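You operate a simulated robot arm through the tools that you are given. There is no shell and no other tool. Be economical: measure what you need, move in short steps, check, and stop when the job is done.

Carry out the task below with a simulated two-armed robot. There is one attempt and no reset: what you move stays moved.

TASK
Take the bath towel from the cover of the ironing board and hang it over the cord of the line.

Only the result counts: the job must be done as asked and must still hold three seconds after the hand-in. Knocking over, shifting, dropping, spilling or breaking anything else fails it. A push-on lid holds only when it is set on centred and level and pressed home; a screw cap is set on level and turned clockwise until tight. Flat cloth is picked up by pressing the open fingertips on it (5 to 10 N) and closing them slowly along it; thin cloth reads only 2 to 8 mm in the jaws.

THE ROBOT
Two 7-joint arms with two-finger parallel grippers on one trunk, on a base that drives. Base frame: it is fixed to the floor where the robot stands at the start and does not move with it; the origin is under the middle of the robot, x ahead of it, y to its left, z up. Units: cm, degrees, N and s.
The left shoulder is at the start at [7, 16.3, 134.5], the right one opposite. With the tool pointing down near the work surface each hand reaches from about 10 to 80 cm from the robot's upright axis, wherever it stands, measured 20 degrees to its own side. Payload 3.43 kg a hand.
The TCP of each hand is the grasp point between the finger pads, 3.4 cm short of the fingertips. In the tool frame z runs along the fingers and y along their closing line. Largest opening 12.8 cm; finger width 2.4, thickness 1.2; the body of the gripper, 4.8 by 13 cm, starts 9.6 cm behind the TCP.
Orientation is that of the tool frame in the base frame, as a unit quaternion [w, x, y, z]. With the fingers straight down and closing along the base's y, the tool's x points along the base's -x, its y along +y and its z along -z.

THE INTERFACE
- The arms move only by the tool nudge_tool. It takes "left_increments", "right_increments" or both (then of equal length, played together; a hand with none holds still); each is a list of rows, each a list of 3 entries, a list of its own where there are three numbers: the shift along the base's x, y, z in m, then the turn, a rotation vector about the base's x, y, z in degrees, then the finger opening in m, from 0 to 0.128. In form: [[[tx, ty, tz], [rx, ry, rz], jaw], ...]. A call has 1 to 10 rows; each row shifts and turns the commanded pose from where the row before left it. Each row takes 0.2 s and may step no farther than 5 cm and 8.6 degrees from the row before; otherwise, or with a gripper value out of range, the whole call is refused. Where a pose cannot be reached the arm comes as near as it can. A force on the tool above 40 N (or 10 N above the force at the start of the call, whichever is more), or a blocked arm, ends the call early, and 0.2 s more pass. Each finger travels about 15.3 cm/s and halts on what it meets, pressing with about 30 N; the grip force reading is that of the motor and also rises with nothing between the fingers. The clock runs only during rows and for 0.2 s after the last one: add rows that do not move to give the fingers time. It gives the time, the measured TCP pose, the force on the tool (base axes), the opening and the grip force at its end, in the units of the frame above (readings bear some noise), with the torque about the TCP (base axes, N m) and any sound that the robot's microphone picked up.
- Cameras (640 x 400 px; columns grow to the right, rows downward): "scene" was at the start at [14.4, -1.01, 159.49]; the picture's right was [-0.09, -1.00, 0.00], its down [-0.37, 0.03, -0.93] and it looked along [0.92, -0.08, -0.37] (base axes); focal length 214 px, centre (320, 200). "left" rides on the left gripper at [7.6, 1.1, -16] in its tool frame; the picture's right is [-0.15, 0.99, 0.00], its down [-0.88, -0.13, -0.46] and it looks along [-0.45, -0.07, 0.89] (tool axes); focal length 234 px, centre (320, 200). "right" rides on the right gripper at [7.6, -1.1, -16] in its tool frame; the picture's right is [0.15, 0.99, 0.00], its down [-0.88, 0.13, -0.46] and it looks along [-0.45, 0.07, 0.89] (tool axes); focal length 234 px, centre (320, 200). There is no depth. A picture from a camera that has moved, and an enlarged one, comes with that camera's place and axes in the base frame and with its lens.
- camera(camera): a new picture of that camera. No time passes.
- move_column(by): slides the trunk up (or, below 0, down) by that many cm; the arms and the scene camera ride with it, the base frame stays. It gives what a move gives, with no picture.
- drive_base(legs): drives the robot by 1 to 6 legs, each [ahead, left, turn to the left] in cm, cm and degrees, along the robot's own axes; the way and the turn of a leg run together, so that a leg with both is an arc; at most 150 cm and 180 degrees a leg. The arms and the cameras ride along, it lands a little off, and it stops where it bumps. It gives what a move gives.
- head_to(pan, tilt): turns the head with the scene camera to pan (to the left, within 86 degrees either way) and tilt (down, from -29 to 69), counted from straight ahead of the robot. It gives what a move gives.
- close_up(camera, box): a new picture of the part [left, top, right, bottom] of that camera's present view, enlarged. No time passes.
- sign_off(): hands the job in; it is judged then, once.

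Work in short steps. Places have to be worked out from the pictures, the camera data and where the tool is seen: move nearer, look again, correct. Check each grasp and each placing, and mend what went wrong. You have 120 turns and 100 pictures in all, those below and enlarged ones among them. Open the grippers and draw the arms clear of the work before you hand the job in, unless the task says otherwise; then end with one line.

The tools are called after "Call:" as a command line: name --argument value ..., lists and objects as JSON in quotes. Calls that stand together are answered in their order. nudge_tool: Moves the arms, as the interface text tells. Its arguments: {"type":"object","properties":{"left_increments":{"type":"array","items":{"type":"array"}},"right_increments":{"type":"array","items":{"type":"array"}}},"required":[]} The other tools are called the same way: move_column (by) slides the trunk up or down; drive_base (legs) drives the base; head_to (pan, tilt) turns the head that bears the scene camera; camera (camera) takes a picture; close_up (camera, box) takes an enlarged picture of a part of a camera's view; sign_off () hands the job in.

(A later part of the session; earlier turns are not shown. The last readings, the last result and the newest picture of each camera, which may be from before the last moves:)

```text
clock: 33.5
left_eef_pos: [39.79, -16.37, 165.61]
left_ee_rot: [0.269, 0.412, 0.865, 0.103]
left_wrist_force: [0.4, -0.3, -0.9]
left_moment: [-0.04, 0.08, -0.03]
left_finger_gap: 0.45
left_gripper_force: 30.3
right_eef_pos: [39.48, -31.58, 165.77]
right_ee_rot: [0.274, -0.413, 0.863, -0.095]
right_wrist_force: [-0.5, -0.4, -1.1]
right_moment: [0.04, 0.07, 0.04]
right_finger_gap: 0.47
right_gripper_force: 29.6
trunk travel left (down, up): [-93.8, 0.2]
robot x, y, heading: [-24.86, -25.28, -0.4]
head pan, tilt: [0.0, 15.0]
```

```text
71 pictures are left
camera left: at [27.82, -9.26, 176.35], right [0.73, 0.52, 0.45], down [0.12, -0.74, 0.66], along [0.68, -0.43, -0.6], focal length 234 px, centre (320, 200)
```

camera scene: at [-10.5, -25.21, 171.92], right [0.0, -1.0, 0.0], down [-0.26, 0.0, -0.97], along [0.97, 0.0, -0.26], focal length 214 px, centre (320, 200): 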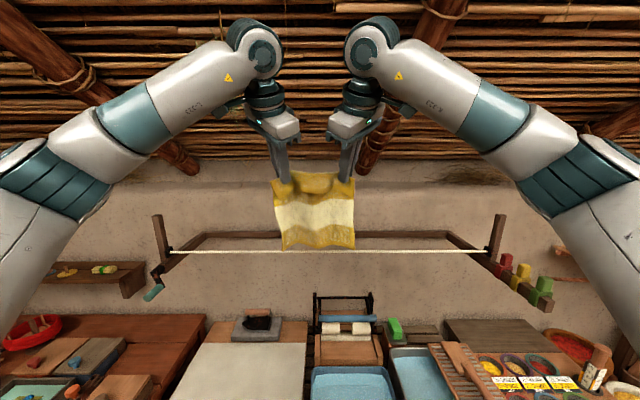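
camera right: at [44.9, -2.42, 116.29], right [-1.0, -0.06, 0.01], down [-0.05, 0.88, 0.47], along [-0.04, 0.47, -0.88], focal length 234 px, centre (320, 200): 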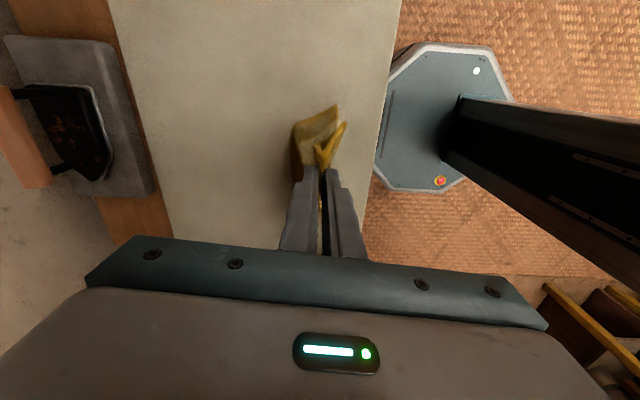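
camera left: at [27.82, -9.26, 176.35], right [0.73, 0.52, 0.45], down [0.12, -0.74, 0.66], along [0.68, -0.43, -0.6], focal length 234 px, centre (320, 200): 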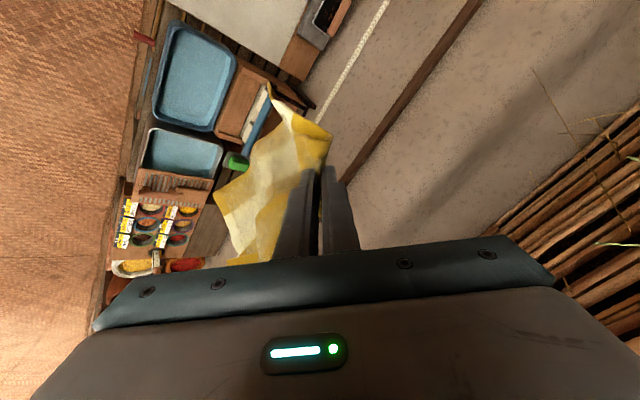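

Towel bottom is at z≈145, about 13 cm above the cord (z≈132.8, x≈61). I drive ahead to carry it over the cord to x≈67.

Call:
drive_base --legs '[[27.5, 0, 0]]'

Call:
camera --camera "scene"

Call:
camera --camera "left"

Call:
camera --camera "right"

```text
clock: 35.4
left_eef_pos: [67.1, -16.65, 165.73]
left_ee_rot: [0.27, 0.413, 0.863, 0.103]
left_wrist_force: [-0.6, 0.5, 0.1]
left_moment: [0.0, 0.04, -0.08]
left_finger_gap: 0.46
left_gripper_force: 29.9
right_eef_pos: [66.76, -31.84, 165.92]
right_ee_rot: [0.277, -0.412, 0.863, -0.097]
right_wrist_force: [-0.3, -0.2, -0.6]
right_moment: [0.03, 0.04, 0.03]
right_finger_gap: 0.45
right_gripper_force: 30.6
trunk travel left (down, up): [-93.8, 0.2]
robot x, y, heading: [3.1, -25.22, -0.4]
head pan, tilt: [0.0, 15.0]
```

```text
70 pictures are left
camera scene: at [16.78, -25.4, 171.97], right [-0.01, -1.0, 0.0], down [-0.26, 0.0, -0.97], along [0.97, -0.01, -0.26], focal length 214 px, centre (320, 200)
```

scene: 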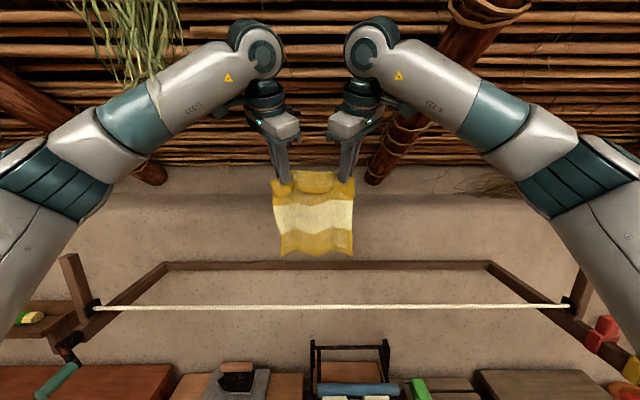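

```text
69 pictures are left
camera left: at [55.1, -9.53, 176.53], right [0.73, 0.52, 0.45], down [0.11, -0.74, 0.66], along [0.68, -0.43, -0.6], focal length 234 px, centre (320, 200)
```

left: 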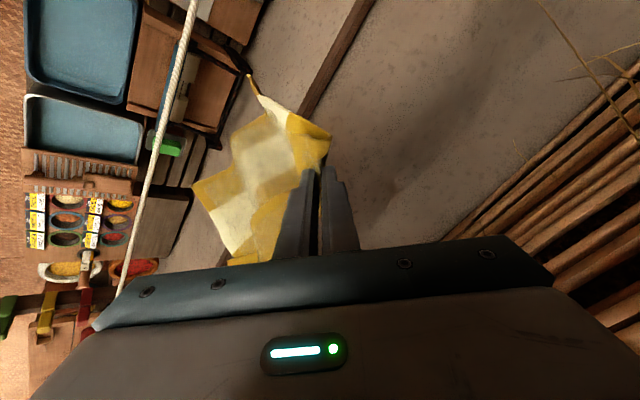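

```text
68 pictures are left
camera right: at [54.7, -39.24, 176.56], right [-0.73, 0.52, -0.45], down [0.11, 0.73, 0.68], along [0.68, 0.44, -0.58], focal length 234 px, centre (320, 200)
```

right: 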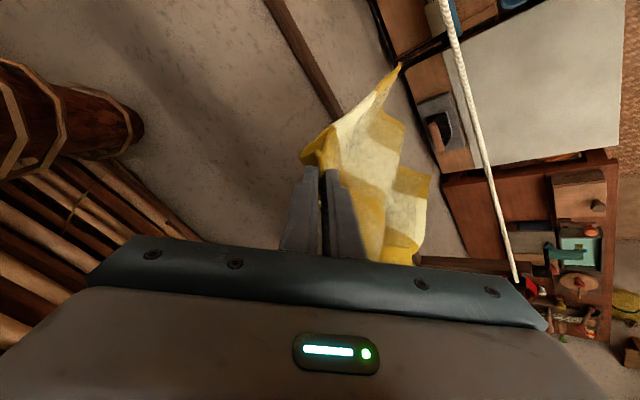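

The towel is over and beyond the cord: bottom edge x≈65.7, z≈144. I go 2 cm further ahead and lower the trunk so the cloth drops behind the cord.

Call:
drive_base --legs '[[2, 0, 0]]'

Call:
move_column --by -15

Call:
camera --camera "scene"

Call:
camera --camera "left"

```text
clock: 36.2
left_eef_pos: [68.78, -16.69, 165.83]
left_ee_rot: [0.272, 0.413, 0.863, 0.104]
left_wrist_force: [-0.5, 0.9, -0.2]
left_moment: [-0.01, 0.05, -0.02]
left_finger_gap: 0.44
left_gripper_force: 29.7
right_eef_pos: [68.49, -31.83, 166.2]
right_ee_rot: [0.277, -0.411, 0.863, -0.096]
right_wrist_force: [-0.6, -0.5, -0.5]
right_moment: [0.04, 0.05, 0.05]
right_finger_gap: 0.46
right_gripper_force: 30.5
trunk travel left (down, up): [-93.8, 0.2]
robot x, y, heading: [4.64, -24.95, -0.5]
head pan, tilt: [0.0, 15.0]
```

```text
clock: 38.0
left_eef_pos: [69.4, -16.78, 150.64]
left_ee_rot: [0.27, 0.414, 0.863, 0.103]
left_wrist_force: [-0.7, -1.0, 0.2]
left_moment: [-0.01, 0.08, -0.01]
left_finger_gap: 0.44
left_gripper_force: 29.8
right_eef_pos: [69.12, -31.89, 150.75]
right_ee_rot: [0.276, -0.411, 0.864, -0.095]
right_wrist_force: [0.5, -0.1, -0.5]
right_moment: [0.05, 0.11, 0.04]
right_finger_gap: 0.48
right_gripper_force: 30.6
trunk travel left (down, up): [-78.8, 15.2]
robot x, y, heading: [4.88, -24.96, -0.8]
head pan, tilt: [0.0, 15.0]
```

```text
67 pictures are left
camera scene: at [19.2, -25.42, 156.93], right [-0.01, -1.0, 0.0], down [-0.26, 0.0, -0.97], along [0.97, -0.01, -0.26], focal length 214 px, centre (320, 200)
```

scene: 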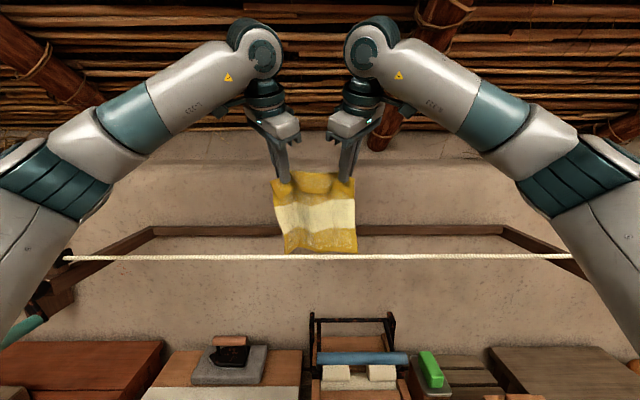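

```text
66 pictures are left
camera left: at [57.51, -9.56, 161.41], right [0.73, 0.52, 0.45], down [0.12, -0.74, 0.66], along [0.68, -0.43, -0.6], focal length 234 px, centre (320, 200)
```

left: 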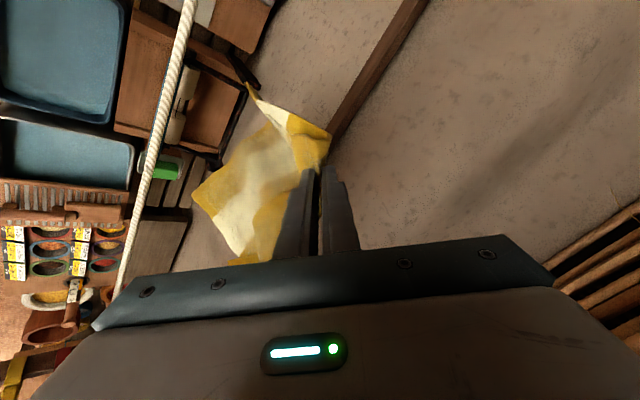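

Cloth bottom is just behind the cord with clearance. I lower another 10 cm.

Call:
move_column --by -10

Call:
camera --camera "scene"

Call:
camera --camera "left"

```text
clock: 39.3
left_eef_pos: [69.47, -16.72, 140.63]
left_ee_rot: [0.269, 0.413, 0.864, 0.103]
left_wrist_force: [0.2, -0.1, -0.3]
left_moment: [0.0, 0.09, -0.04]
left_finger_gap: 0.47
left_gripper_force: 29.7
right_eef_pos: [69.11, -31.8, 140.8]
right_ee_rot: [0.277, -0.411, 0.863, -0.095]
right_wrist_force: [0.4, 0.7, -0.7]
right_moment: [0.07, 0.07, 0.05]
right_finger_gap: 0.47
right_gripper_force: 29.6
trunk travel left (down, up): [-68.8, 25.2]
robot x, y, heading: [4.56, -24.95, -0.7]
head pan, tilt: [0.0, 15.0]
```

```text
65 pictures are left
camera scene: at [19.14, -25.42, 146.94], right [-0.01, -1.0, 0.0], down [-0.26, 0.0, -0.97], along [0.97, -0.01, -0.26], focal length 214 px, centre (320, 200)
```

scene: 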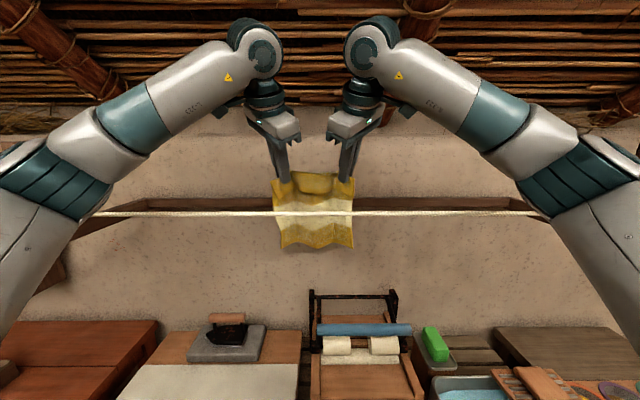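

```text
64 pictures are left
camera left: at [57.45, -9.56, 151.43], right [0.73, 0.52, 0.45], down [0.11, -0.74, 0.66], along [0.68, -0.43, -0.6], focal length 234 px, centre (320, 200)
```

left: 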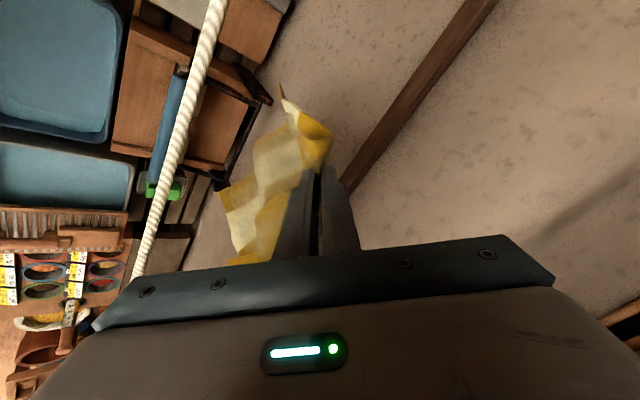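

Cloth is behind the cord with its bottom about 13 cm below it. Now I back the base 11 cm to drape it over the cord.

Call:
drive_base --legs '[[-11.5, 0, 0]]'

Call:
camera --camera "scene"

Call:
camera --camera "left"

```text
clock: 40.5
left_eef_pos: [58.12, -16.51, 140.53]
left_ee_rot: [0.268, 0.414, 0.864, 0.102]
left_wrist_force: [-0.4, 0.7, 0.0]
left_moment: [-0.02, 0.03, -0.05]
left_finger_gap: 0.45
left_gripper_force: 30.0
right_eef_pos: [57.75, -31.58, 140.66]
right_ee_rot: [0.275, -0.411, 0.864, -0.096]
right_wrist_force: [-0.5, -0.5, -1.3]
right_moment: [0.05, 0.09, 0.02]
right_finger_gap: 0.45
right_gripper_force: 29.1
trunk travel left (down, up): [-68.8, 25.2]
robot x, y, heading: [-6.92, -25.3, -0.6]
head pan, tilt: [0.0, 15.0]
```

```text
63 pictures are left
camera scene: at [7.89, -25.34, 146.91], right [-0.01, -1.0, 0.0], down [-0.26, 0.0, -0.97], along [0.97, -0.01, -0.26], focal length 214 px, centre (320, 200)
```

scene: 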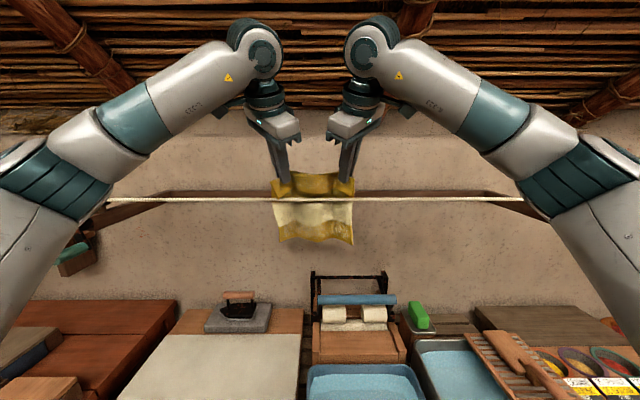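

```text
62 pictures are left
camera left: at [46.22, -9.48, 151.34], right [0.73, 0.52, 0.45], down [0.12, -0.74, 0.66], along [0.68, -0.43, -0.6], focal length 234 px, centre (320, 200)
```

left: 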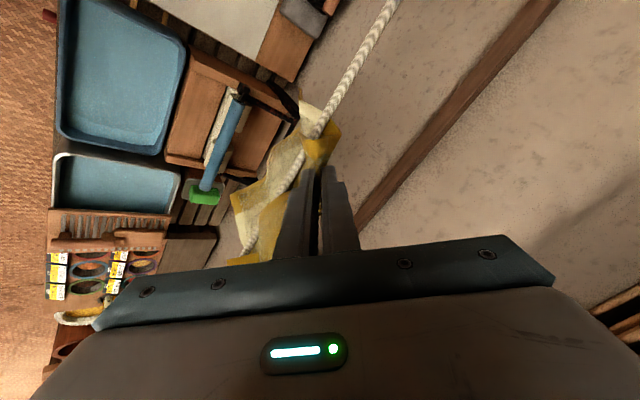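

The cloth touches the cord from behind. I back 3 cm more and lower 8 cm so the held part folds onto the near side.

Call:
drive_base --legs '[[-3, 0, 0]]'

Call:
move_column --by -8

Call:
camera --camera "scene"

Call:
camera --camera "left"

```text
clock: 41.4
left_eef_pos: [55.82, -16.61, 140.08]
left_ee_rot: [0.267, 0.413, 0.865, 0.103]
left_wrist_force: [0.3, 0.0, 0.1]
left_moment: [-0.02, 0.13, -0.04]
left_finger_gap: 0.44
left_gripper_force: 29.9
right_eef_pos: [55.39, -31.72, 140.36]
right_ee_rot: [0.273, -0.412, 0.864, -0.094]
right_wrist_force: [1.0, -1.0, -0.7]
right_moment: [0.03, 0.15, 0.06]
right_finger_gap: 0.47
right_gripper_force: 29.5
trunk travel left (down, up): [-68.8, 25.2]
robot x, y, heading: [-9.58, -24.96, -0.5]
head pan, tilt: [0.0, 15.0]
```

```text
clock: 42.5
left_eef_pos: [55.07, -16.57, 132.53]
left_ee_rot: [0.269, 0.414, 0.864, 0.102]
left_wrist_force: [0.2, -0.7, -0.4]
left_moment: [-0.03, 0.11, -0.06]
left_finger_gap: 0.47
left_gripper_force: 29.8
right_eef_pos: [54.92, -31.64, 132.69]
right_ee_rot: [0.276, -0.412, 0.863, -0.095]
right_wrist_force: [-0.8, 0.7, -0.1]
right_moment: [0.04, 0.04, 0.03]
right_finger_gap: 0.46
right_gripper_force: 29.7
trunk travel left (down, up): [-60.8, 33.2]
robot x, y, heading: [-9.81, -25.0, -0.2]
head pan, tilt: [0.0, 15.0]
```

```text
61 pictures are left
camera scene: at [4.85, -25.32, 138.93], right [-0.01, -1.0, 0.0], down [-0.26, 0.0, -0.97], along [0.97, -0.01, -0.26], focal length 214 px, centre (320, 200)
```

scene: 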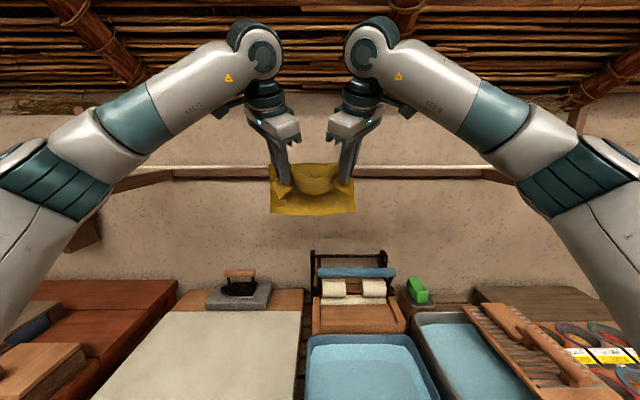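

```text
60 pictures are left
camera left: at [43.22, -9.47, 143.35], right [0.73, 0.52, 0.45], down [0.12, -0.74, 0.66], along [0.68, -0.43, -0.6], focal length 234 px, centre (320, 200)
```

left: 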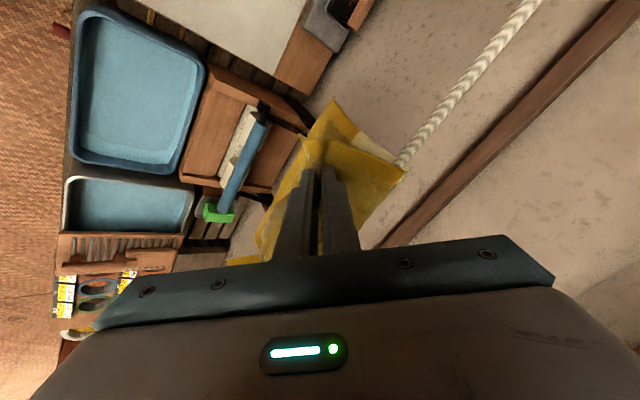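

The towel is draped, with the far side hanging about 13 cm below the cord. I lower 5 cm and go 2 cm forward so the near side hangs alongside the cord.

Call:
move_column --by -5

Call:
drive_base --legs '[[1.5, 0, 0]]'

Call:
camera --camera "scene"

Call:
camera --camera "left"

Call:
camera --camera "right"

```text
clock: 43.4
left_eef_pos: [55.01, -16.57, 127.54]
left_ee_rot: [0.269, 0.414, 0.864, 0.103]
left_wrist_force: [-0.8, 0.0, -0.6]
left_moment: [-0.03, 0.07, -0.03]
left_finger_gap: 0.47
left_gripper_force: 30.0
right_eef_pos: [54.75, -31.8, 127.74]
right_ee_rot: [0.275, -0.412, 0.863, -0.095]
right_wrist_force: [0.3, 0.2, 1.3]
right_moment: [0.06, 0.06, 0.03]
right_finger_gap: 0.48
right_gripper_force: 30.5
trunk travel left (down, up): [-55.8, 38.2]
robot x, y, heading: [-9.64, -25.07, -0.5]
head pan, tilt: [0.0, 15.0]
```

```text
clock: 44.2
left_eef_pos: [56.34, -16.61, 127.75]
left_ee_rot: [0.27, 0.414, 0.864, 0.103]
left_wrist_force: [-0.4, 0.4, 0.4]
left_moment: [-0.05, 0.06, -0.03]
left_finger_gap: 0.44
left_gripper_force: 29.9
right_eef_pos: [55.97, -31.59, 127.84]
right_ee_rot: [0.277, -0.411, 0.863, -0.095]
right_wrist_force: [-0.1, 1.4, 0.2]
right_moment: [0.01, 0.05, 0.06]
right_finger_gap: 0.46
right_gripper_force: 29.7
trunk travel left (down, up): [-55.8, 38.2]
robot x, y, heading: [-8.14, -24.83, -0.3]
head pan, tilt: [0.0, 15.0]
```

```text
59 pictures are left
camera scene: at [6.04, -25.33, 133.97], right [-0.01, -1.0, 0.0], down [-0.26, 0.0, -0.97], along [0.97, -0.01, -0.26], focal length 214 px, centre (320, 200)
```

scene: 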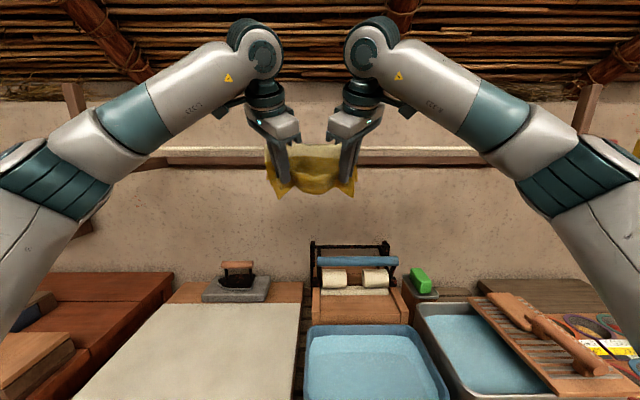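

```text
58 pictures are left
camera left: at [44.37, -9.48, 138.5], right [0.73, 0.52, 0.45], down [0.11, -0.74, 0.66], along [0.68, -0.43, -0.6], focal length 234 px, centre (320, 200)
```

left: 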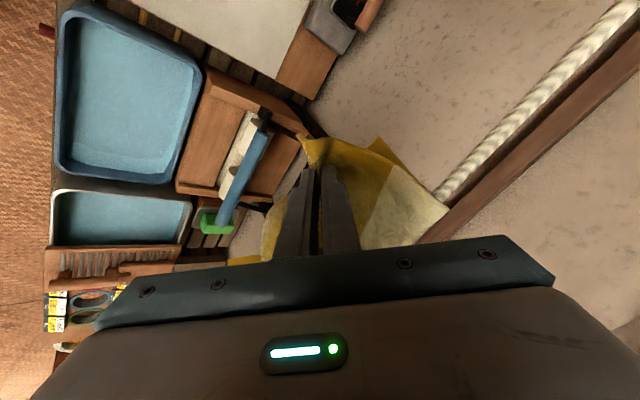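

```text
57 pictures are left
camera right: at [43.97, -39.17, 138.53], right [-0.73, 0.52, -0.45], down [0.11, 0.73, 0.68], along [0.68, 0.44, -0.58], focal length 234 px, centre (320, 200)
```

right: 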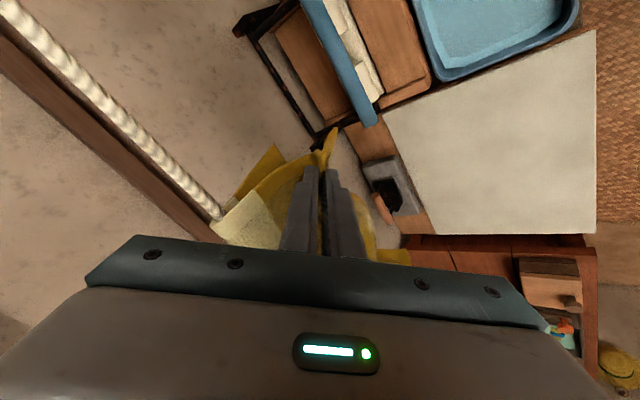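

The towel is draped roughly half and half over the cord. I open both grippers gradually.

Call:
nudge_tool --left_increments '[[[0, 0, 0], [0, 0, 0], 0.008], [[0, 0, 0], [0, 0, 0], 0.014], [[0, 0, 0], [0, 0, 0], 0.02], [[0, 0, 0], [0, 0, 0], 0.026], [[0, 0, 0], [0, 0, 0], 0.032], [[0, 0, 0], [0, 0, 0], 0.032], [[0, 0, 0], [0, 0, 0], 0.032]]' --right_increments '[[[0, 0, 0], [0, 0, 0], 0.008], [[0, 0, 0], [0, 0, 0], 0.014], [[0, 0, 0], [0, 0, 0], 0.02], [[0, 0, 0], [0, 0, 0], 0.026], [[0, 0, 0], [0, 0, 0], 0.032], [[0, 0, 0], [0, 0, 0], 0.032], [[0, 0, 0], [0, 0, 0], 0.032]]'

Call:
camera --camera "left"

Call:
close_up --camera "scene" --box '[220, 90, 420, 240]'

```text
clock: 45.8
left_eef_pos: [56.61, -16.51, 127.6]
left_ee_rot: [0.269, 0.412, 0.864, 0.102]
left_wrist_force: [-1.0, -0.4, -0.2]
left_moment: [-0.03, 0.01, -0.02]
left_finger_gap: 3.19
left_gripper_force: 0.1
right_eef_pos: [56.24, -31.7, 127.8]
right_ee_rot: [0.275, -0.413, 0.863, -0.095]
right_wrist_force: [-0.3, -0.5, -0.1]
right_moment: [0.03, 0.02, -0.03]
right_finger_gap: 3.17
right_gripper_force: 0.0
trunk travel left (down, up): [-55.8, 38.2]
robot x, y, heading: [-8.37, -24.84, -0.3]
head pan, tilt: [0.0, 15.0]
```

```text
56 pictures are left
camera left: at [44.64, -9.48, 138.38], right [0.73, 0.52, 0.45], down [0.12, -0.74, 0.66], along [0.68, -0.43, -0.6], focal length 234 px, centre (320, 200)
```

left: 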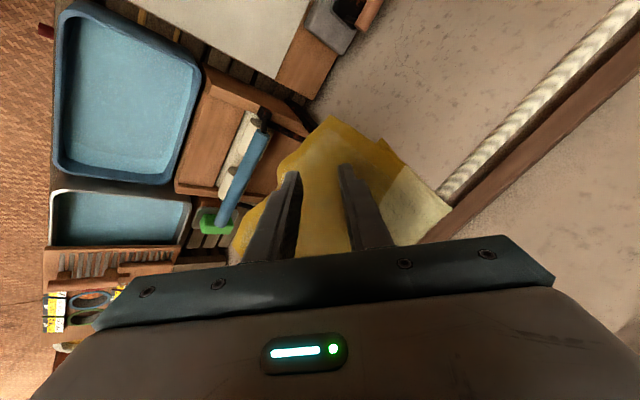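

```text
2.67 times, centred on (320, 165) of scene
camera zoom: at [6.3, -25.33, 133.93], right [-0.01, -1.0, 0.0], down [-0.26, 0.0, -0.97], along [0.97, -0.01, -0.26], focal length 572 px, centre (320, 293)
```

zoom: 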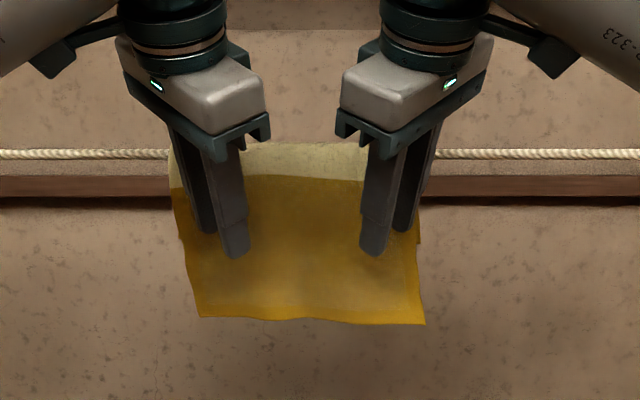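

Released; the towel hangs over the cord. I retreat along the tool axis, then back the base away.

Call:
nudge_tool --left_increments '[[[-0.006, 0, 0.008], [0, 0, 0], 0.032], [[-0.006, 0, 0.008], [0, 0, 0], 0.032], [[-0.008, 0, 0.008], [0, 0, 0], 0.032], [[-0.01, 0, 0.008], [0, 0, 0], 0.032], [[-0.012, 0, 0.005], [0, 0, 0], 0.032]]' --right_increments '[[[-0.006, 0, 0.008], [0, 0, 0], 0.032], [[-0.006, 0, 0.008], [0, 0, 0], 0.032], [[-0.008, 0, 0.008], [0, 0, 0], 0.032], [[-0.01, 0, 0.008], [0, 0, 0], 0.032], [[-0.012, 0, 0.005], [0, 0, 0], 0.032]]'

Call:
drive_base --legs '[[-20, 0, 0]]'

Call:
camera --camera "scene"

Call:
camera --camera "left"

```text
clock: 47.0
left_eef_pos: [52.37, -16.55, 131.31]
left_ee_rot: [0.269, 0.413, 0.864, 0.104]
left_wrist_force: [0.0, -0.2, -0.1]
left_moment: [-0.03, 0.0, 0.03]
left_finger_gap: 3.22
left_gripper_force: 0.0
right_eef_pos: [51.97, -31.79, 131.56]
right_ee_rot: [0.276, -0.412, 0.863, -0.095]
right_wrist_force: [1.3, -0.3, -0.5]
right_moment: [0.01, -0.02, -0.02]
right_finger_gap: 3.18
right_gripper_force: 0.1
trunk travel left (down, up): [-55.8, 38.2]
robot x, y, heading: [-8.06, -25.49, -0.6]
head pan, tilt: [0.0, 15.0]
```

```text
clock: 48.6
left_eef_pos: [32.6, -16.34, 131.18]
left_ee_rot: [0.268, 0.414, 0.864, 0.103]
left_wrist_force: [-0.2, -0.2, -0.1]
left_moment: [-0.02, 0.02, 0.03]
left_finger_gap: 3.24
left_gripper_force: 0.0
right_eef_pos: [32.12, -31.5, 131.49]
right_ee_rot: [0.275, -0.411, 0.864, -0.095]
right_wrist_force: [0.7, -0.5, -0.2]
right_moment: [-0.01, -0.01, 0.0]
right_finger_gap: 3.22
right_gripper_force: 0.0
trunk travel left (down, up): [-55.8, 38.2]
robot x, y, heading: [-28.2, -24.73, -0.1]
head pan, tilt: [0.0, 15.0]
```

```text
54 pictures are left
camera scene: at [-13.59, -25.19, 133.92], right [-0.01, -1.0, 0.0], down [-0.26, 0.0, -0.97], along [0.97, -0.01, -0.26], focal length 214 px, centre (320, 200)
```

scene: 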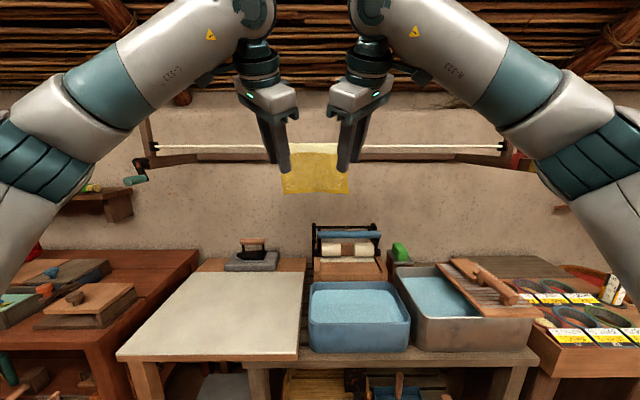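

```text
53 pictures are left
camera left: at [20.61, -9.33, 142.08], right [0.73, 0.52, 0.45], down [0.12, -0.74, 0.66], along [0.68, -0.43, -0.6], focal length 234 px, centre (320, 200)
```

left: 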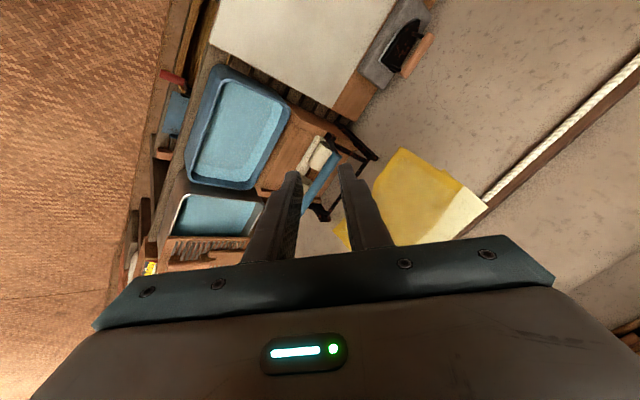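

The towel hangs cleanly. I check whether the crank was displaced earlier by returning to the first viewpoint, arms drawn in first.

Call:
nudge_tool --left_increments '[[[-0.025, 0.005, 0], [0, 0, 0], 0.032], [[-0.025, 0.005, 0], [0, 0, 0], 0.032], [[-0.025, 0.005, 0], [0, 0, 0], 0.032], [[-0.025, 0.005, 0], [0, 0, 0], 0.032], [[-0.025, 0.005, 0], [0, 0, 0], 0.032], [[-0.025, 0, 0], [0, 0, 0], 0.032], [[-0.025, 0, 0], [0, 0, 0], 0.032], [[-0.025, 0, 0], [0, 0, 0], 0.032]]' --right_increments '[[[-0.025, -0.005, 0], [0, 0, 0], 0.032], [[-0.025, -0.005, 0], [0, 0, 0], 0.032], [[-0.025, -0.005, 0], [0, 0, 0], 0.032], [[-0.025, -0.005, 0], [0, 0, 0], 0.032], [[-0.025, -0.005, 0], [0, 0, 0], 0.032], [[-0.025, 0, 0], [0, 0, 0], 0.032], [[-0.025, 0, 0], [0, 0, 0], 0.032], [[-0.025, 0, 0], [0, 0, 0], 0.032]]'

Call:
move_column --by 26.7

Call:
head_to --pan -5.2 --tilt 22

Call:
camera --camera "scene"

```text
clock: 50.4
left_eef_pos: [12.26, -13.96, 131.34]
left_ee_rot: [0.269, 0.413, 0.864, 0.104]
left_wrist_force: [-0.1, 0.0, -0.3]
left_moment: [0.03, -0.02, -0.01]
left_finger_gap: 3.19
left_gripper_force: 0.0
right_eef_pos: [11.98, -34.04, 131.6]
right_ee_rot: [0.277, -0.411, 0.863, -0.096]
right_wrist_force: [-0.3, -0.1, 0.0]
right_moment: [-0.03, -0.03, -0.03]
right_finger_gap: 3.18
right_gripper_force: 0.0
trunk travel left (down, up): [-55.8, 38.2]
robot x, y, heading: [-28.05, -24.89, -0.4]
head pan, tilt: [0.0, 15.0]
```

```text
clock: 53.1
left_eef_pos: [12.45, -13.87, 158.03]
left_ee_rot: [0.269, 0.413, 0.864, 0.102]
left_wrist_force: [0.2, -0.8, -0.4]
left_moment: [0.0, 0.0, -0.04]
left_finger_gap: 3.22
left_gripper_force: 0.0
right_eef_pos: [12.11, -34.03, 158.17]
right_ee_rot: [0.275, -0.412, 0.863, -0.095]
right_wrist_force: [-0.8, -0.3, 0.2]
right_moment: [0.01, 0.01, 0.0]
right_finger_gap: 3.19
right_gripper_force: 0.1
trunk travel left (down, up): [-82.5, 11.5]
robot x, y, heading: [-28.04, -25.2, -0.3]
head pan, tilt: [0.0, 15.0]
```

```text
clock: 53.8
left_eef_pos: [12.58, -14.05, 157.93]
left_ee_rot: [0.269, 0.413, 0.864, 0.103]
left_wrist_force: [-0.1, -0.6, -0.1]
left_moment: [-0.01, 0.06, 0.02]
left_finger_gap: 3.19
left_gripper_force: 0.0
right_eef_pos: [12.21, -34.05, 158.14]
right_ee_rot: [0.275, -0.412, 0.863, -0.095]
right_wrist_force: [-0.6, -0.1, -0.5]
right_moment: [0.03, -0.02, 0.03]
right_finger_gap: 3.2
right_gripper_force: 0.0
trunk travel left (down, up): [-82.5, 11.5]
robot x, y, heading: [-27.96, -24.92, -0.5]
head pan, tilt: [-5.2, 22.0]
```

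```text
52 pictures are left
camera scene: at [-13.69, -26.03, 159.49], right [-0.1, -1.0, 0.0], down [-0.37, 0.04, -0.93], along [0.92, -0.09, -0.37], focal length 214 px, centre (320, 200)
```

scene: 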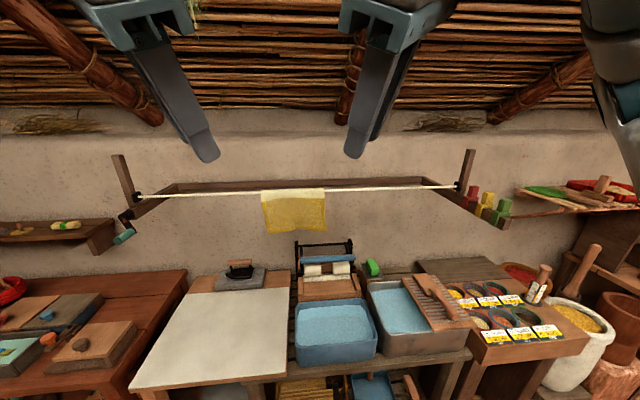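

Hung well. Now to the initial viewpoint for the crank comparison.

Call:
drive_base --legs '[[0, 25, 0.3], [27.9, 0, 0]]'

Call:
camera --camera "scene"

Call:
close_up --camera "scene" --box '[90, 160, 250, 340]'

```text
clock: 57.2
left_eef_pos: [40.05, 10.92, 158.06]
left_ee_rot: [0.269, 0.411, 0.865, 0.104]
left_wrist_force: [0.1, 0.0, 1.3]
left_moment: [0.03, 0.03, 0.02]
left_finger_gap: 3.17
left_gripper_force: 0.0
right_eef_pos: [39.8, -9.14, 158.2]
right_ee_rot: [0.277, -0.414, 0.862, -0.094]
right_wrist_force: [-0.7, -0.4, 0.3]
right_moment: [0.0, 0.0, -0.01]
right_finger_gap: 3.2
right_gripper_force: 0.0
trunk travel left (down, up): [-82.5, 11.5]
robot x, y, heading: [-0.11, -0.34, -0.2]
head pan, tilt: [-5.2, 22.0]
```

```text
51 pictures are left
camera scene: at [13.96, -1.2, 159.52], right [-0.09, -1.0, 0.0], down [-0.37, 0.03, -0.93], along [0.92, -0.09, -0.37], focal length 214 px, centre (320, 200)
```

scene: 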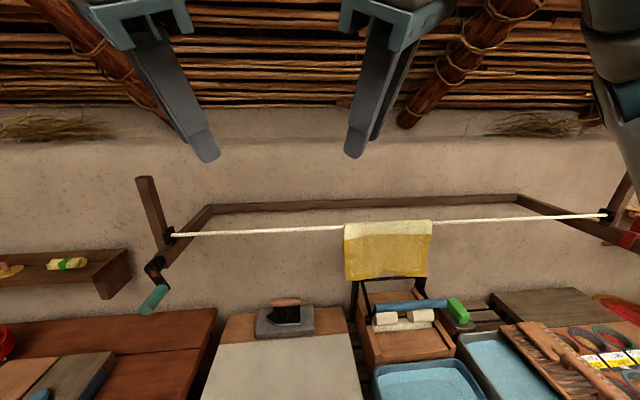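

```text
2.22 times, centred on (170, 250) of scene
camera zoom: at [13.96, -1.2, 159.52], right [-0.09, -1.0, 0.0], down [-0.37, 0.03, -0.93], along [0.92, -0.09, -0.37], focal length 477 px, centre (653, 89)
```

zoom: 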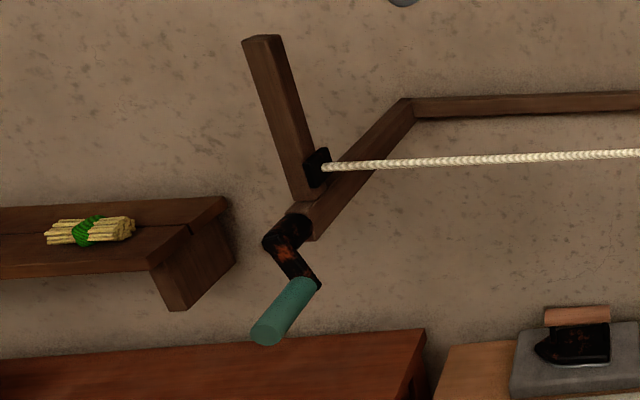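

The handle may have moved slightly; I compare with the second early view (pan 10, tilt 50), taken before any contact.

Call:
head_to --pan 10 --tilt 50

Call:
camera --camera "scene"

```text
clock: 58.1
left_eef_pos: [40.37, 10.9, 157.89]
left_ee_rot: [0.269, 0.413, 0.864, 0.103]
left_wrist_force: [0.8, -0.1, 0.4]
left_moment: [0.02, 0.04, 0.02]
left_finger_gap: 3.21
left_gripper_force: 0.0
right_eef_pos: [40.14, -9.17, 158.28]
right_ee_rot: [0.275, -0.413, 0.863, -0.095]
right_wrist_force: [0.2, 0.1, -0.2]
right_moment: [0.02, 0.02, -0.04]
right_finger_gap: 3.22
right_gripper_force: 0.1
trunk travel left (down, up): [-82.5, 11.5]
robot x, y, heading: [-0.13, -0.39, -0.1]
head pan, tilt: [10.0, 50.0]
```

```text
49 pictures are left
camera scene: at [12.66, 0.9, 155.25], right [0.17, -0.99, 0.0], down [-0.75, -0.13, -0.64], along [0.63, 0.11, -0.77], focal length 214 px, centre (320, 200)
```

scene: 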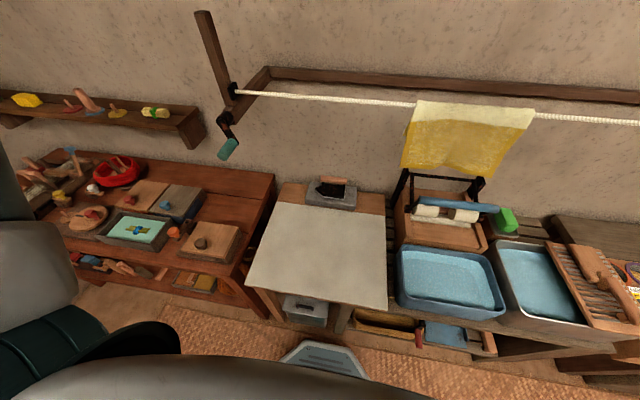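

The handle seems to have turned by roughly 1 cm. To measure precisely, I bring the left hand back to its starting pose and repeat the exact early enlarged left view.

Call:
nudge_tool --left_increments '[[[0.0116, 0.0061, -0.0086], [-1.54, 4.04, 6.2], 0.032], [[0.0116, 0.0061, -0.0086], [-1.54, 4.04, 6.2], 0.032], [[0.0116, 0.0061, -0.0086], [-1.54, 4.04, 6.2], 0.032], [[0.0116, 0.0061, -0.0086], [-1.54, 4.04, 6.2], 0.032], [[0.0116, 0.0061, -0.0086], [-1.54, 4.04, 6.2], 0.032], [[0.0116, 0.0061, -0.0086], [-1.54, 4.04, 6.2], 0.032], [[0.0116, 0.0061, -0.0086], [-1.54, 4.04, 6.2], 0.032], [[0.0116, 0.0061, -0.0086], [-1.54, 4.04, 6.2], 0.032], [[0, 0, 0], [0, 0, 0], 0.128], [[0, 0, 0], [0, 0, 0], 0.128]]'

Call:
close_up --camera "left" --box '[200, 30, 420, 220]'

```text
clock: 60.3
left_eef_pos: [49.64, 15.82, 151.28]
left_ee_rot: [-0.001, -0.001, 1.0, 0.001]
left_wrist_force: [-0.2, 0.6, 0.3]
left_moment: [-0.03, 0.0, 0.02]
left_finger_gap: 12.79
left_gripper_force: 0.0
right_eef_pos: [40.2, -9.24, 158.21]
right_ee_rot: [0.276, -0.413, 0.863, -0.094]
right_wrist_force: [-1.2, 0.1, -0.8]
right_moment: [-0.02, -0.01, -0.01]
right_finger_gap: 3.21
right_gripper_force: 0.1
trunk travel left (down, up): [-82.5, 11.5]
robot x, y, heading: [-0.17, 0.0, -0.3]
head pan, tilt: [10.0, 50.0]
```

```text
2.11 times, centred on (310, 125) of left
camera zoom: at [42.04, 16.73, 167.06], right [0.14, 0.99, 0.0], down [0.88, -0.13, 0.45], along [0.45, -0.06, -0.89], focal length 493 px, centre (341, 358)
```

zoom: 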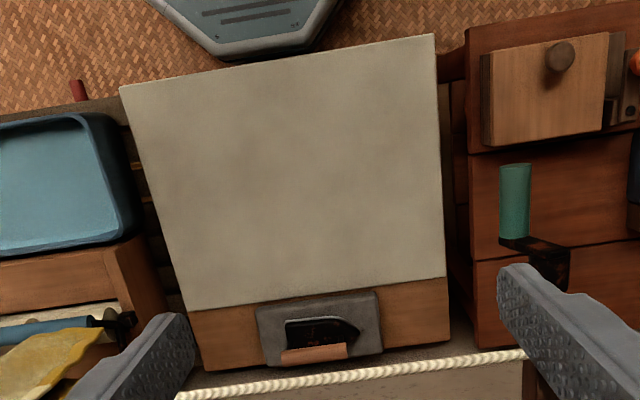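

The handle shifted about 1.4 cm to −y (crank turned about 11°). It's now at about (51.6, 31, 122.4), so I'll push it gently back with closed fingers: first approach beside it at y≈24.

Call:
nudge_tool --left_increments '[[[0.005, 0.02, 0], [0, 0, 0], 0.05], [[0.005, 0.02, 0], [0, 0, 0], 0.0], [[0.005, 0.02, 0], [0, 0, 0], 0.0], [[0.005, 0.02, 0], [0, 0, 0], 0.0], [[0, 0, -0.03], [0, 0, 0], 0.0], [[0, 0, -0.05], [0, 0, 0], 0.0], [[0, 0, -0.05], [0, 0, 0], 0.0], [[0, 0, -0.05], [0, 0, 0], 0.0], [[0, 0, -0.05], [0, 0, 0], 0.0], [[0, 0, -0.05], [0, 0, 0], 0.0]]'

Call:
camera --camera "left"

Call:
close_up --camera "scene" --box '[160, 60, 320, 200]'

```text
clock: 62.5
left_eef_pos: [51.75, 23.9, 122.95]
left_ee_rot: [0.0, -0.001, 1.0, 0.002]
left_wrist_force: [-0.6, 0.3, 0.2]
left_moment: [0.0, 0.05, -0.01]
left_finger_gap: 0.0
left_gripper_force: 30.4
right_eef_pos: [40.22, -8.94, 158.24]
right_ee_rot: [0.275, -0.413, 0.863, -0.095]
right_wrist_force: [-0.1, 0.3, -0.3]
right_moment: [0.01, -0.01, 0.02]
right_finger_gap: 3.2
right_gripper_force: 0.1
trunk travel left (down, up): [-82.5, 11.5]
robot x, y, heading: [-0.11, -0.24, -0.4]
head pan, tilt: [10.0, 50.0]
```

```text
47 pictures are left
camera left: at [44.07, 24.8, 139.0], right [0.14, 0.99, 0.0], down [0.88, -0.13, 0.45], along [0.45, -0.06, -0.89], focal length 234 px, centre (320, 200)
```

left: 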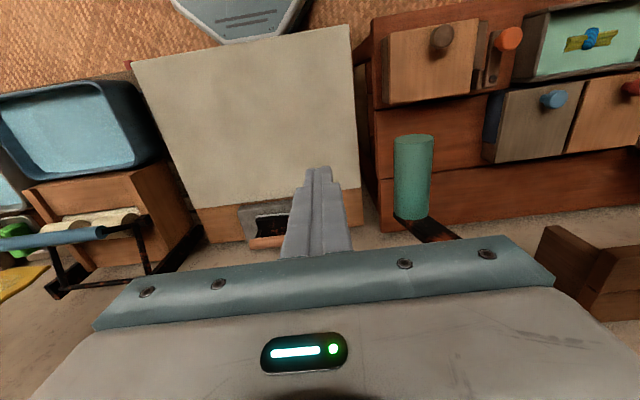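

```text
2.86 times, centred on (240, 130) of scene
camera zoom: at [12.64, 1.04, 155.26], right [0.17, -0.99, 0.0], down [-0.76, -0.13, -0.64], along [0.63, 0.11, -0.77], focal length 613 px, centre (549, 400)
```

zoom: 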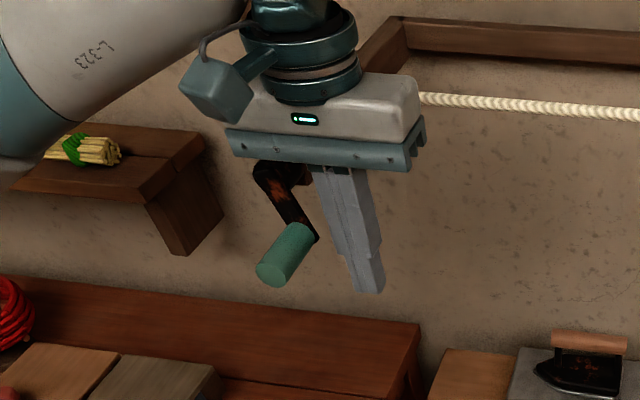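

Handle's near surface is confirmed at y≈29.6 at x≈51.4. I approach to near contact.

Call:
nudge_tool --left_increments '[[[0, 0.01, 0], [0, 0, 0], 0.0], [[0, 0.01, 0], [0, 0, 0], 0.0], [[0, 0.01, 0], [0, 0, 0], 0.0], [[0, 0.008, 0], [0, 0, 0], 0.0], [[0, 0.002, 0], [0, 0, 0], 0.0], [[0, 0, 0], [0, 0, 0], 0.0]]'

Call:
camera --camera "left"

```text
clock: 63.9
left_eef_pos: [51.69, 27.7, 123.09]
left_ee_rot: [-0.001, -0.001, 1.0, 0.001]
left_wrist_force: [0.7, -0.7, -1.7]
left_moment: [0.01, 0.03, -0.02]
left_finger_gap: 0.0
left_gripper_force: 30.2
right_eef_pos: [40.01, -9.16, 158.21]
right_ee_rot: [0.276, -0.412, 0.863, -0.094]
right_wrist_force: [-0.3, 0.1, 0.2]
right_moment: [-0.01, -0.03, 0.02]
right_finger_gap: 3.2
right_gripper_force: 0.1
trunk travel left (down, up): [-82.5, 11.5]
robot x, y, heading: [-0.28, -0.25, -0.3]
head pan, tilt: [10.0, 50.0]
```

```text
45 pictures are left
camera left: at [44.05, 28.71, 139.04], right [0.14, 0.99, 0.0], down [0.88, -0.13, 0.45], along [0.45, -0.06, -0.89], focal length 234 px, centre (320, 200)
```

left: 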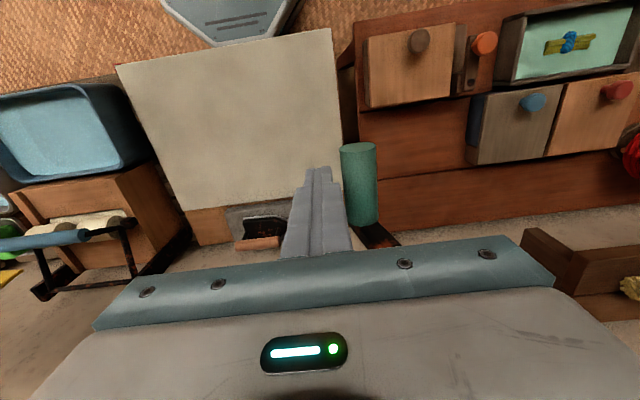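

About half a centimetre from contact. I push slowly in 2 mm steps and watch the force.

Call:
nudge_tool --left_increments '[[[0, 0.002, 0], [0, 0, 0], 0.0], [[0, 0.002, 0], [0, 0, 0], 0.0], [[0, 0.002, 0], [0, 0, 0], 0.0], [[0, 0.002, 0], [0, 0, 0], 0.0], [[0, 0, 0], [0, 0, 0], 0.0]]'

Call:
camera --camera "left"

```text
clock: 65.1
left_eef_pos: [51.66, 28.6, 123.15]
left_ee_rot: [-0.002, -0.001, 1.0, 0.001]
left_wrist_force: [0.2, -3.3, -0.6]
left_moment: [-0.04, -0.02, -0.01]
left_finger_gap: 0.0
left_gripper_force: 29.8
right_eef_pos: [40.21, -9.23, 158.17]
right_ee_rot: [0.275, -0.413, 0.863, -0.095]
right_wrist_force: [-1.5, 0.7, -0.2]
right_moment: [-0.01, -0.04, -0.01]
right_finger_gap: 3.2
right_gripper_force: 0.1
trunk travel left (down, up): [-82.5, 11.5]
robot x, y, heading: [-0.0, 0.01, -0.2]
head pan, tilt: [10.0, 50.0]
```

```text
44 pictures are left
camera left: at [44.07, 29.48, 139.06], right [0.14, 0.99, 0.0], down [0.88, -0.13, 0.45], along [0.45, -0.06, -0.89], focal length 234 px, centre (320, 200)
```

left: 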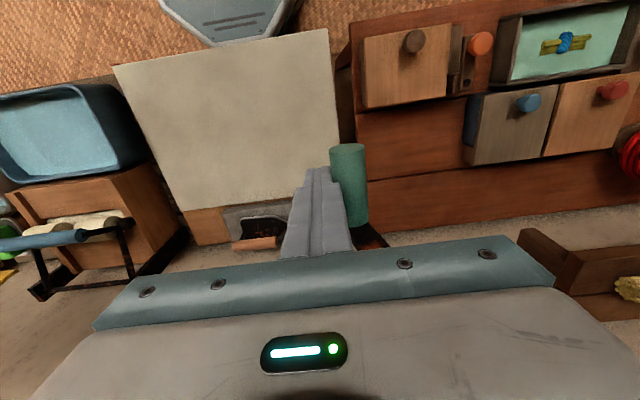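

Contact at 3 N. I push a further 1.2 cm.

Call:
nudge_tool --left_increments '[[[0, 0.002, 0], [0, 0, 0], 0.0], [[0, 0.002, 0], [0, 0, 0], 0.0], [[0, 0.002, 0], [0, 0, 0], 0.0], [[0, 0.002, 0], [0, 0, 0], 0.0], [[0, 0.002, 0], [0, 0, 0], 0.0], [[0, 0.002, 0], [0, 0, 0], 0.0], [[0, 0, 0], [0, 0, 0], 0.0]]'

Call:
nudge_tool --left_increments '[[[0, -0.02, 0], [0, 0, 0], 0.0], [[0, -0.03, 0], [0, 0, 0], 0.0], [[0, -0.008, 0.02], [0, 0, 0], 0.0], [[0, 0, 0.045], [0, 0, 0], 0.0], [[0, 0, 0.045], [0, 0, 0], 0.0], [[0, 0, 0.045], [0, 0, 0], 0.0], [[0, 0, 0.045], [0, 0, 0], 0.0], [[0, 0, 0.045], [0, 0, 0], 0.0], [[-0.01, -0.04, 0.036], [0, 0, 0], 0.05], [[-0.01, -0.041, 0], [0, 0, 0], 0.1]]'

Call:
nudge_tool --left_increments '[[[0, 0, 0], [0, 0, 0], 0.128], [[0, 0, 0], [0, 0, 0], 0.128]]'

Call:
close_up --camera "left" --box '[200, 30, 420, 220]'

```text
clock: 66.7
left_eef_pos: [51.75, 29.77, 123.19]
left_ee_rot: [-0.001, -0.001, 1.0, 0.002]
left_wrist_force: [0.7, -2.8, -1.6]
left_moment: [-0.06, -0.02, -0.02]
left_finger_gap: 0.0
left_gripper_force: 30.0
right_eef_pos: [40.19, -9.3, 158.16]
right_ee_rot: [0.276, -0.413, 0.863, -0.094]
right_wrist_force: [-0.6, -0.4, 0.7]
right_moment: [0.05, -0.02, -0.02]
right_finger_gap: 3.2
right_gripper_force: 0.1
trunk travel left (down, up): [-82.5, 11.5]
robot x, y, heading: [-0.11, -0.04, 0.0]
head pan, tilt: [10.0, 50.0]
```

```text
refused: row 9 steps farther than a row can; nothing moved
```

```text
clock: 67.1
left_eef_pos: [51.55, 26.91, 123.27]
left_ee_rot: [-0.003, 0.012, 1.0, -0.004]
left_wrist_force: [-11.3, -57.1, -23.8]
left_moment: [-1.29, -0.12, 0.93]
left_finger_gap: 6.03
left_gripper_force: 0.0
right_eef_pos: [39.9, -11.16, 158.01]
right_ee_rot: [0.279, -0.409, 0.864, -0.091]
right_wrist_force: [0.2, -0.8, -0.1]
right_moment: [0.1, -0.02, 0.05]
right_finger_gap: 3.2
right_gripper_force: 0.0
trunk travel left (down, up): [-82.5, 11.5]
robot x, y, heading: [0.09, 0.23, -0.5]
head pan, tilt: [10.0, 50.0]
stopped in row 1 (left hand): the force on the tool passed its limit at 48 N (the readings are from after the stop); the commanded pose is now the measured one
```

```text
2.11 times, centred on (310, 125) of left
camera zoom: at [44.13, 28.2, 139.07], right [0.17, 0.99, -0.01], down [0.88, -0.15, 0.45], along [0.44, -0.08, -0.89], focal length 493 px, centre (341, 358)
```

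zoom: 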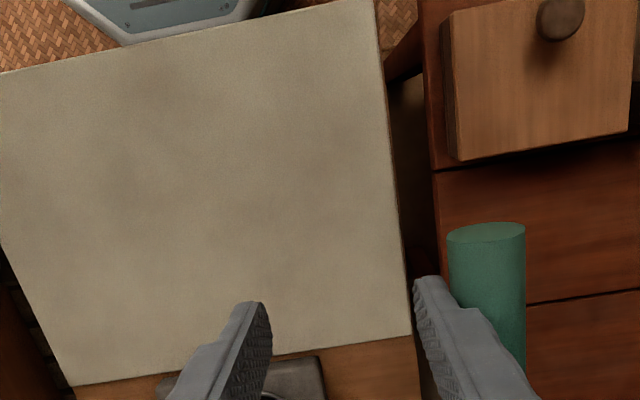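

The retreat was refused for one overlong row, and the fingers then opened against the handle. I retreat sideways keeping the opening, then lift to re-measure.

Call:
nudge_tool --left_increments '[[[0, -0.01, 0], [0, 0, 0], 0.04], [[0, -0.02, 0], [0, 0, 0], 0.0], [[0, -0.005, 0], [0, 0, 0], 0.0], [[0, 0, 0.02], [0, 0, 0], 0.0], [[0, 0, 0.045], [0, 0, 0], 0.0], [[0, 0, 0.045], [0, 0, 0], 0.0], [[0, 0, 0.045], [0, 0, 0], 0.0], [[0, 0, 0.045], [0, 0, 0], 0.0], [[0, 0, 0.045], [0, 0, 0], 0.0], [[0, 0, 0.035], [0, 0, 0], 0.0]]'

```text
clock: 69.3
left_eef_pos: [51.46, 25.64, 151.13]
left_ee_rot: [-0.002, 0.005, 1.0, -0.003]
left_wrist_force: [0.1, -0.1, -0.8]
left_moment: [-0.02, -0.02, 0.0]
left_finger_gap: 0.0
left_gripper_force: 30.2
right_eef_pos: [39.98, -9.26, 158.24]
right_ee_rot: [0.276, -0.411, 0.863, -0.096]
right_wrist_force: [-0.4, 0.1, -0.1]
right_moment: [-0.01, -0.06, -0.04]
right_finger_gap: 3.2
right_gripper_force: 0.2
trunk travel left (down, up): [-82.5, 11.5]
robot x, y, heading: [0.17, -0.07, -0.3]
head pan, tilt: [10.0, 50.0]
```

Now back to the reference pose for comparison.

Call:
nudge_tool --left_increments '[[[-0.004, -0.02, 0], [0, 0, 0], 0.03], [[-0.004, -0.02, 0], [0, 0, 0], 0.06], [[-0.004, -0.02, 0], [0, 0, 0], 0.1], [[-0.004, -0.02, 0], [0, 0, 0], 0.128], [[-0.002, -0.018, 0], [0, -0.5, -0.2], 0.128], [[0, 0, 0], [0, 0, 0], 0.128]]'

Call:
close_up --camera "left" --box '[200, 30, 420, 220]'

Call:
camera --camera "scene"

```text
clock: 70.7
left_eef_pos: [49.98, 16.04, 151.14]
left_ee_rot: [0.004, 0.006, 1.0, -0.005]
left_wrist_force: [-0.6, 1.0, 0.7]
left_moment: [0.01, -0.01, -0.02]
left_finger_gap: 12.78
left_gripper_force: 0.0
right_eef_pos: [40.11, -9.1, 158.29]
right_ee_rot: [0.275, -0.412, 0.863, -0.095]
right_wrist_force: [-0.2, 0.6, 0.8]
right_moment: [0.01, -0.03, -0.01]
right_finger_gap: 3.19
right_gripper_force: 0.0
trunk travel left (down, up): [-82.5, 11.5]
robot x, y, heading: [-0.11, 0.25, -0.3]
head pan, tilt: [10.0, 50.0]
```

```text
2.11 times, centred on (310, 125) of left
camera zoom: at [42.21, 17.15, 166.89], right [0.16, 0.99, -0.01], down [0.88, -0.14, 0.46], along [0.46, -0.08, -0.89], focal length 493 px, centre (341, 358)
```

zoom: 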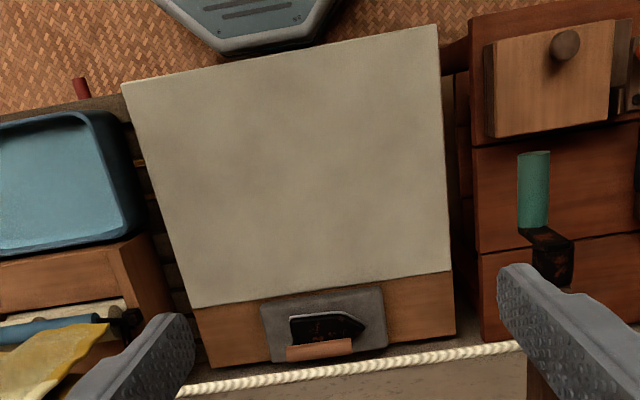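

```text
41 pictures are left
camera scene: at [12.56, 0.96, 155.26], right [0.17, -0.99, 0.0], down [-0.76, -0.13, -0.64], along [0.63, 0.11, -0.77], focal length 214 px, centre (320, 200)
```

scene: 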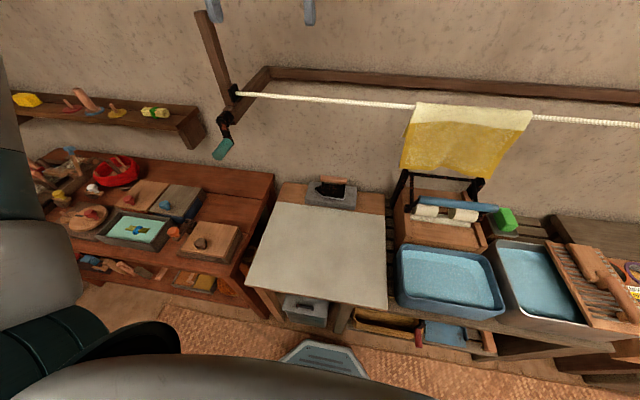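

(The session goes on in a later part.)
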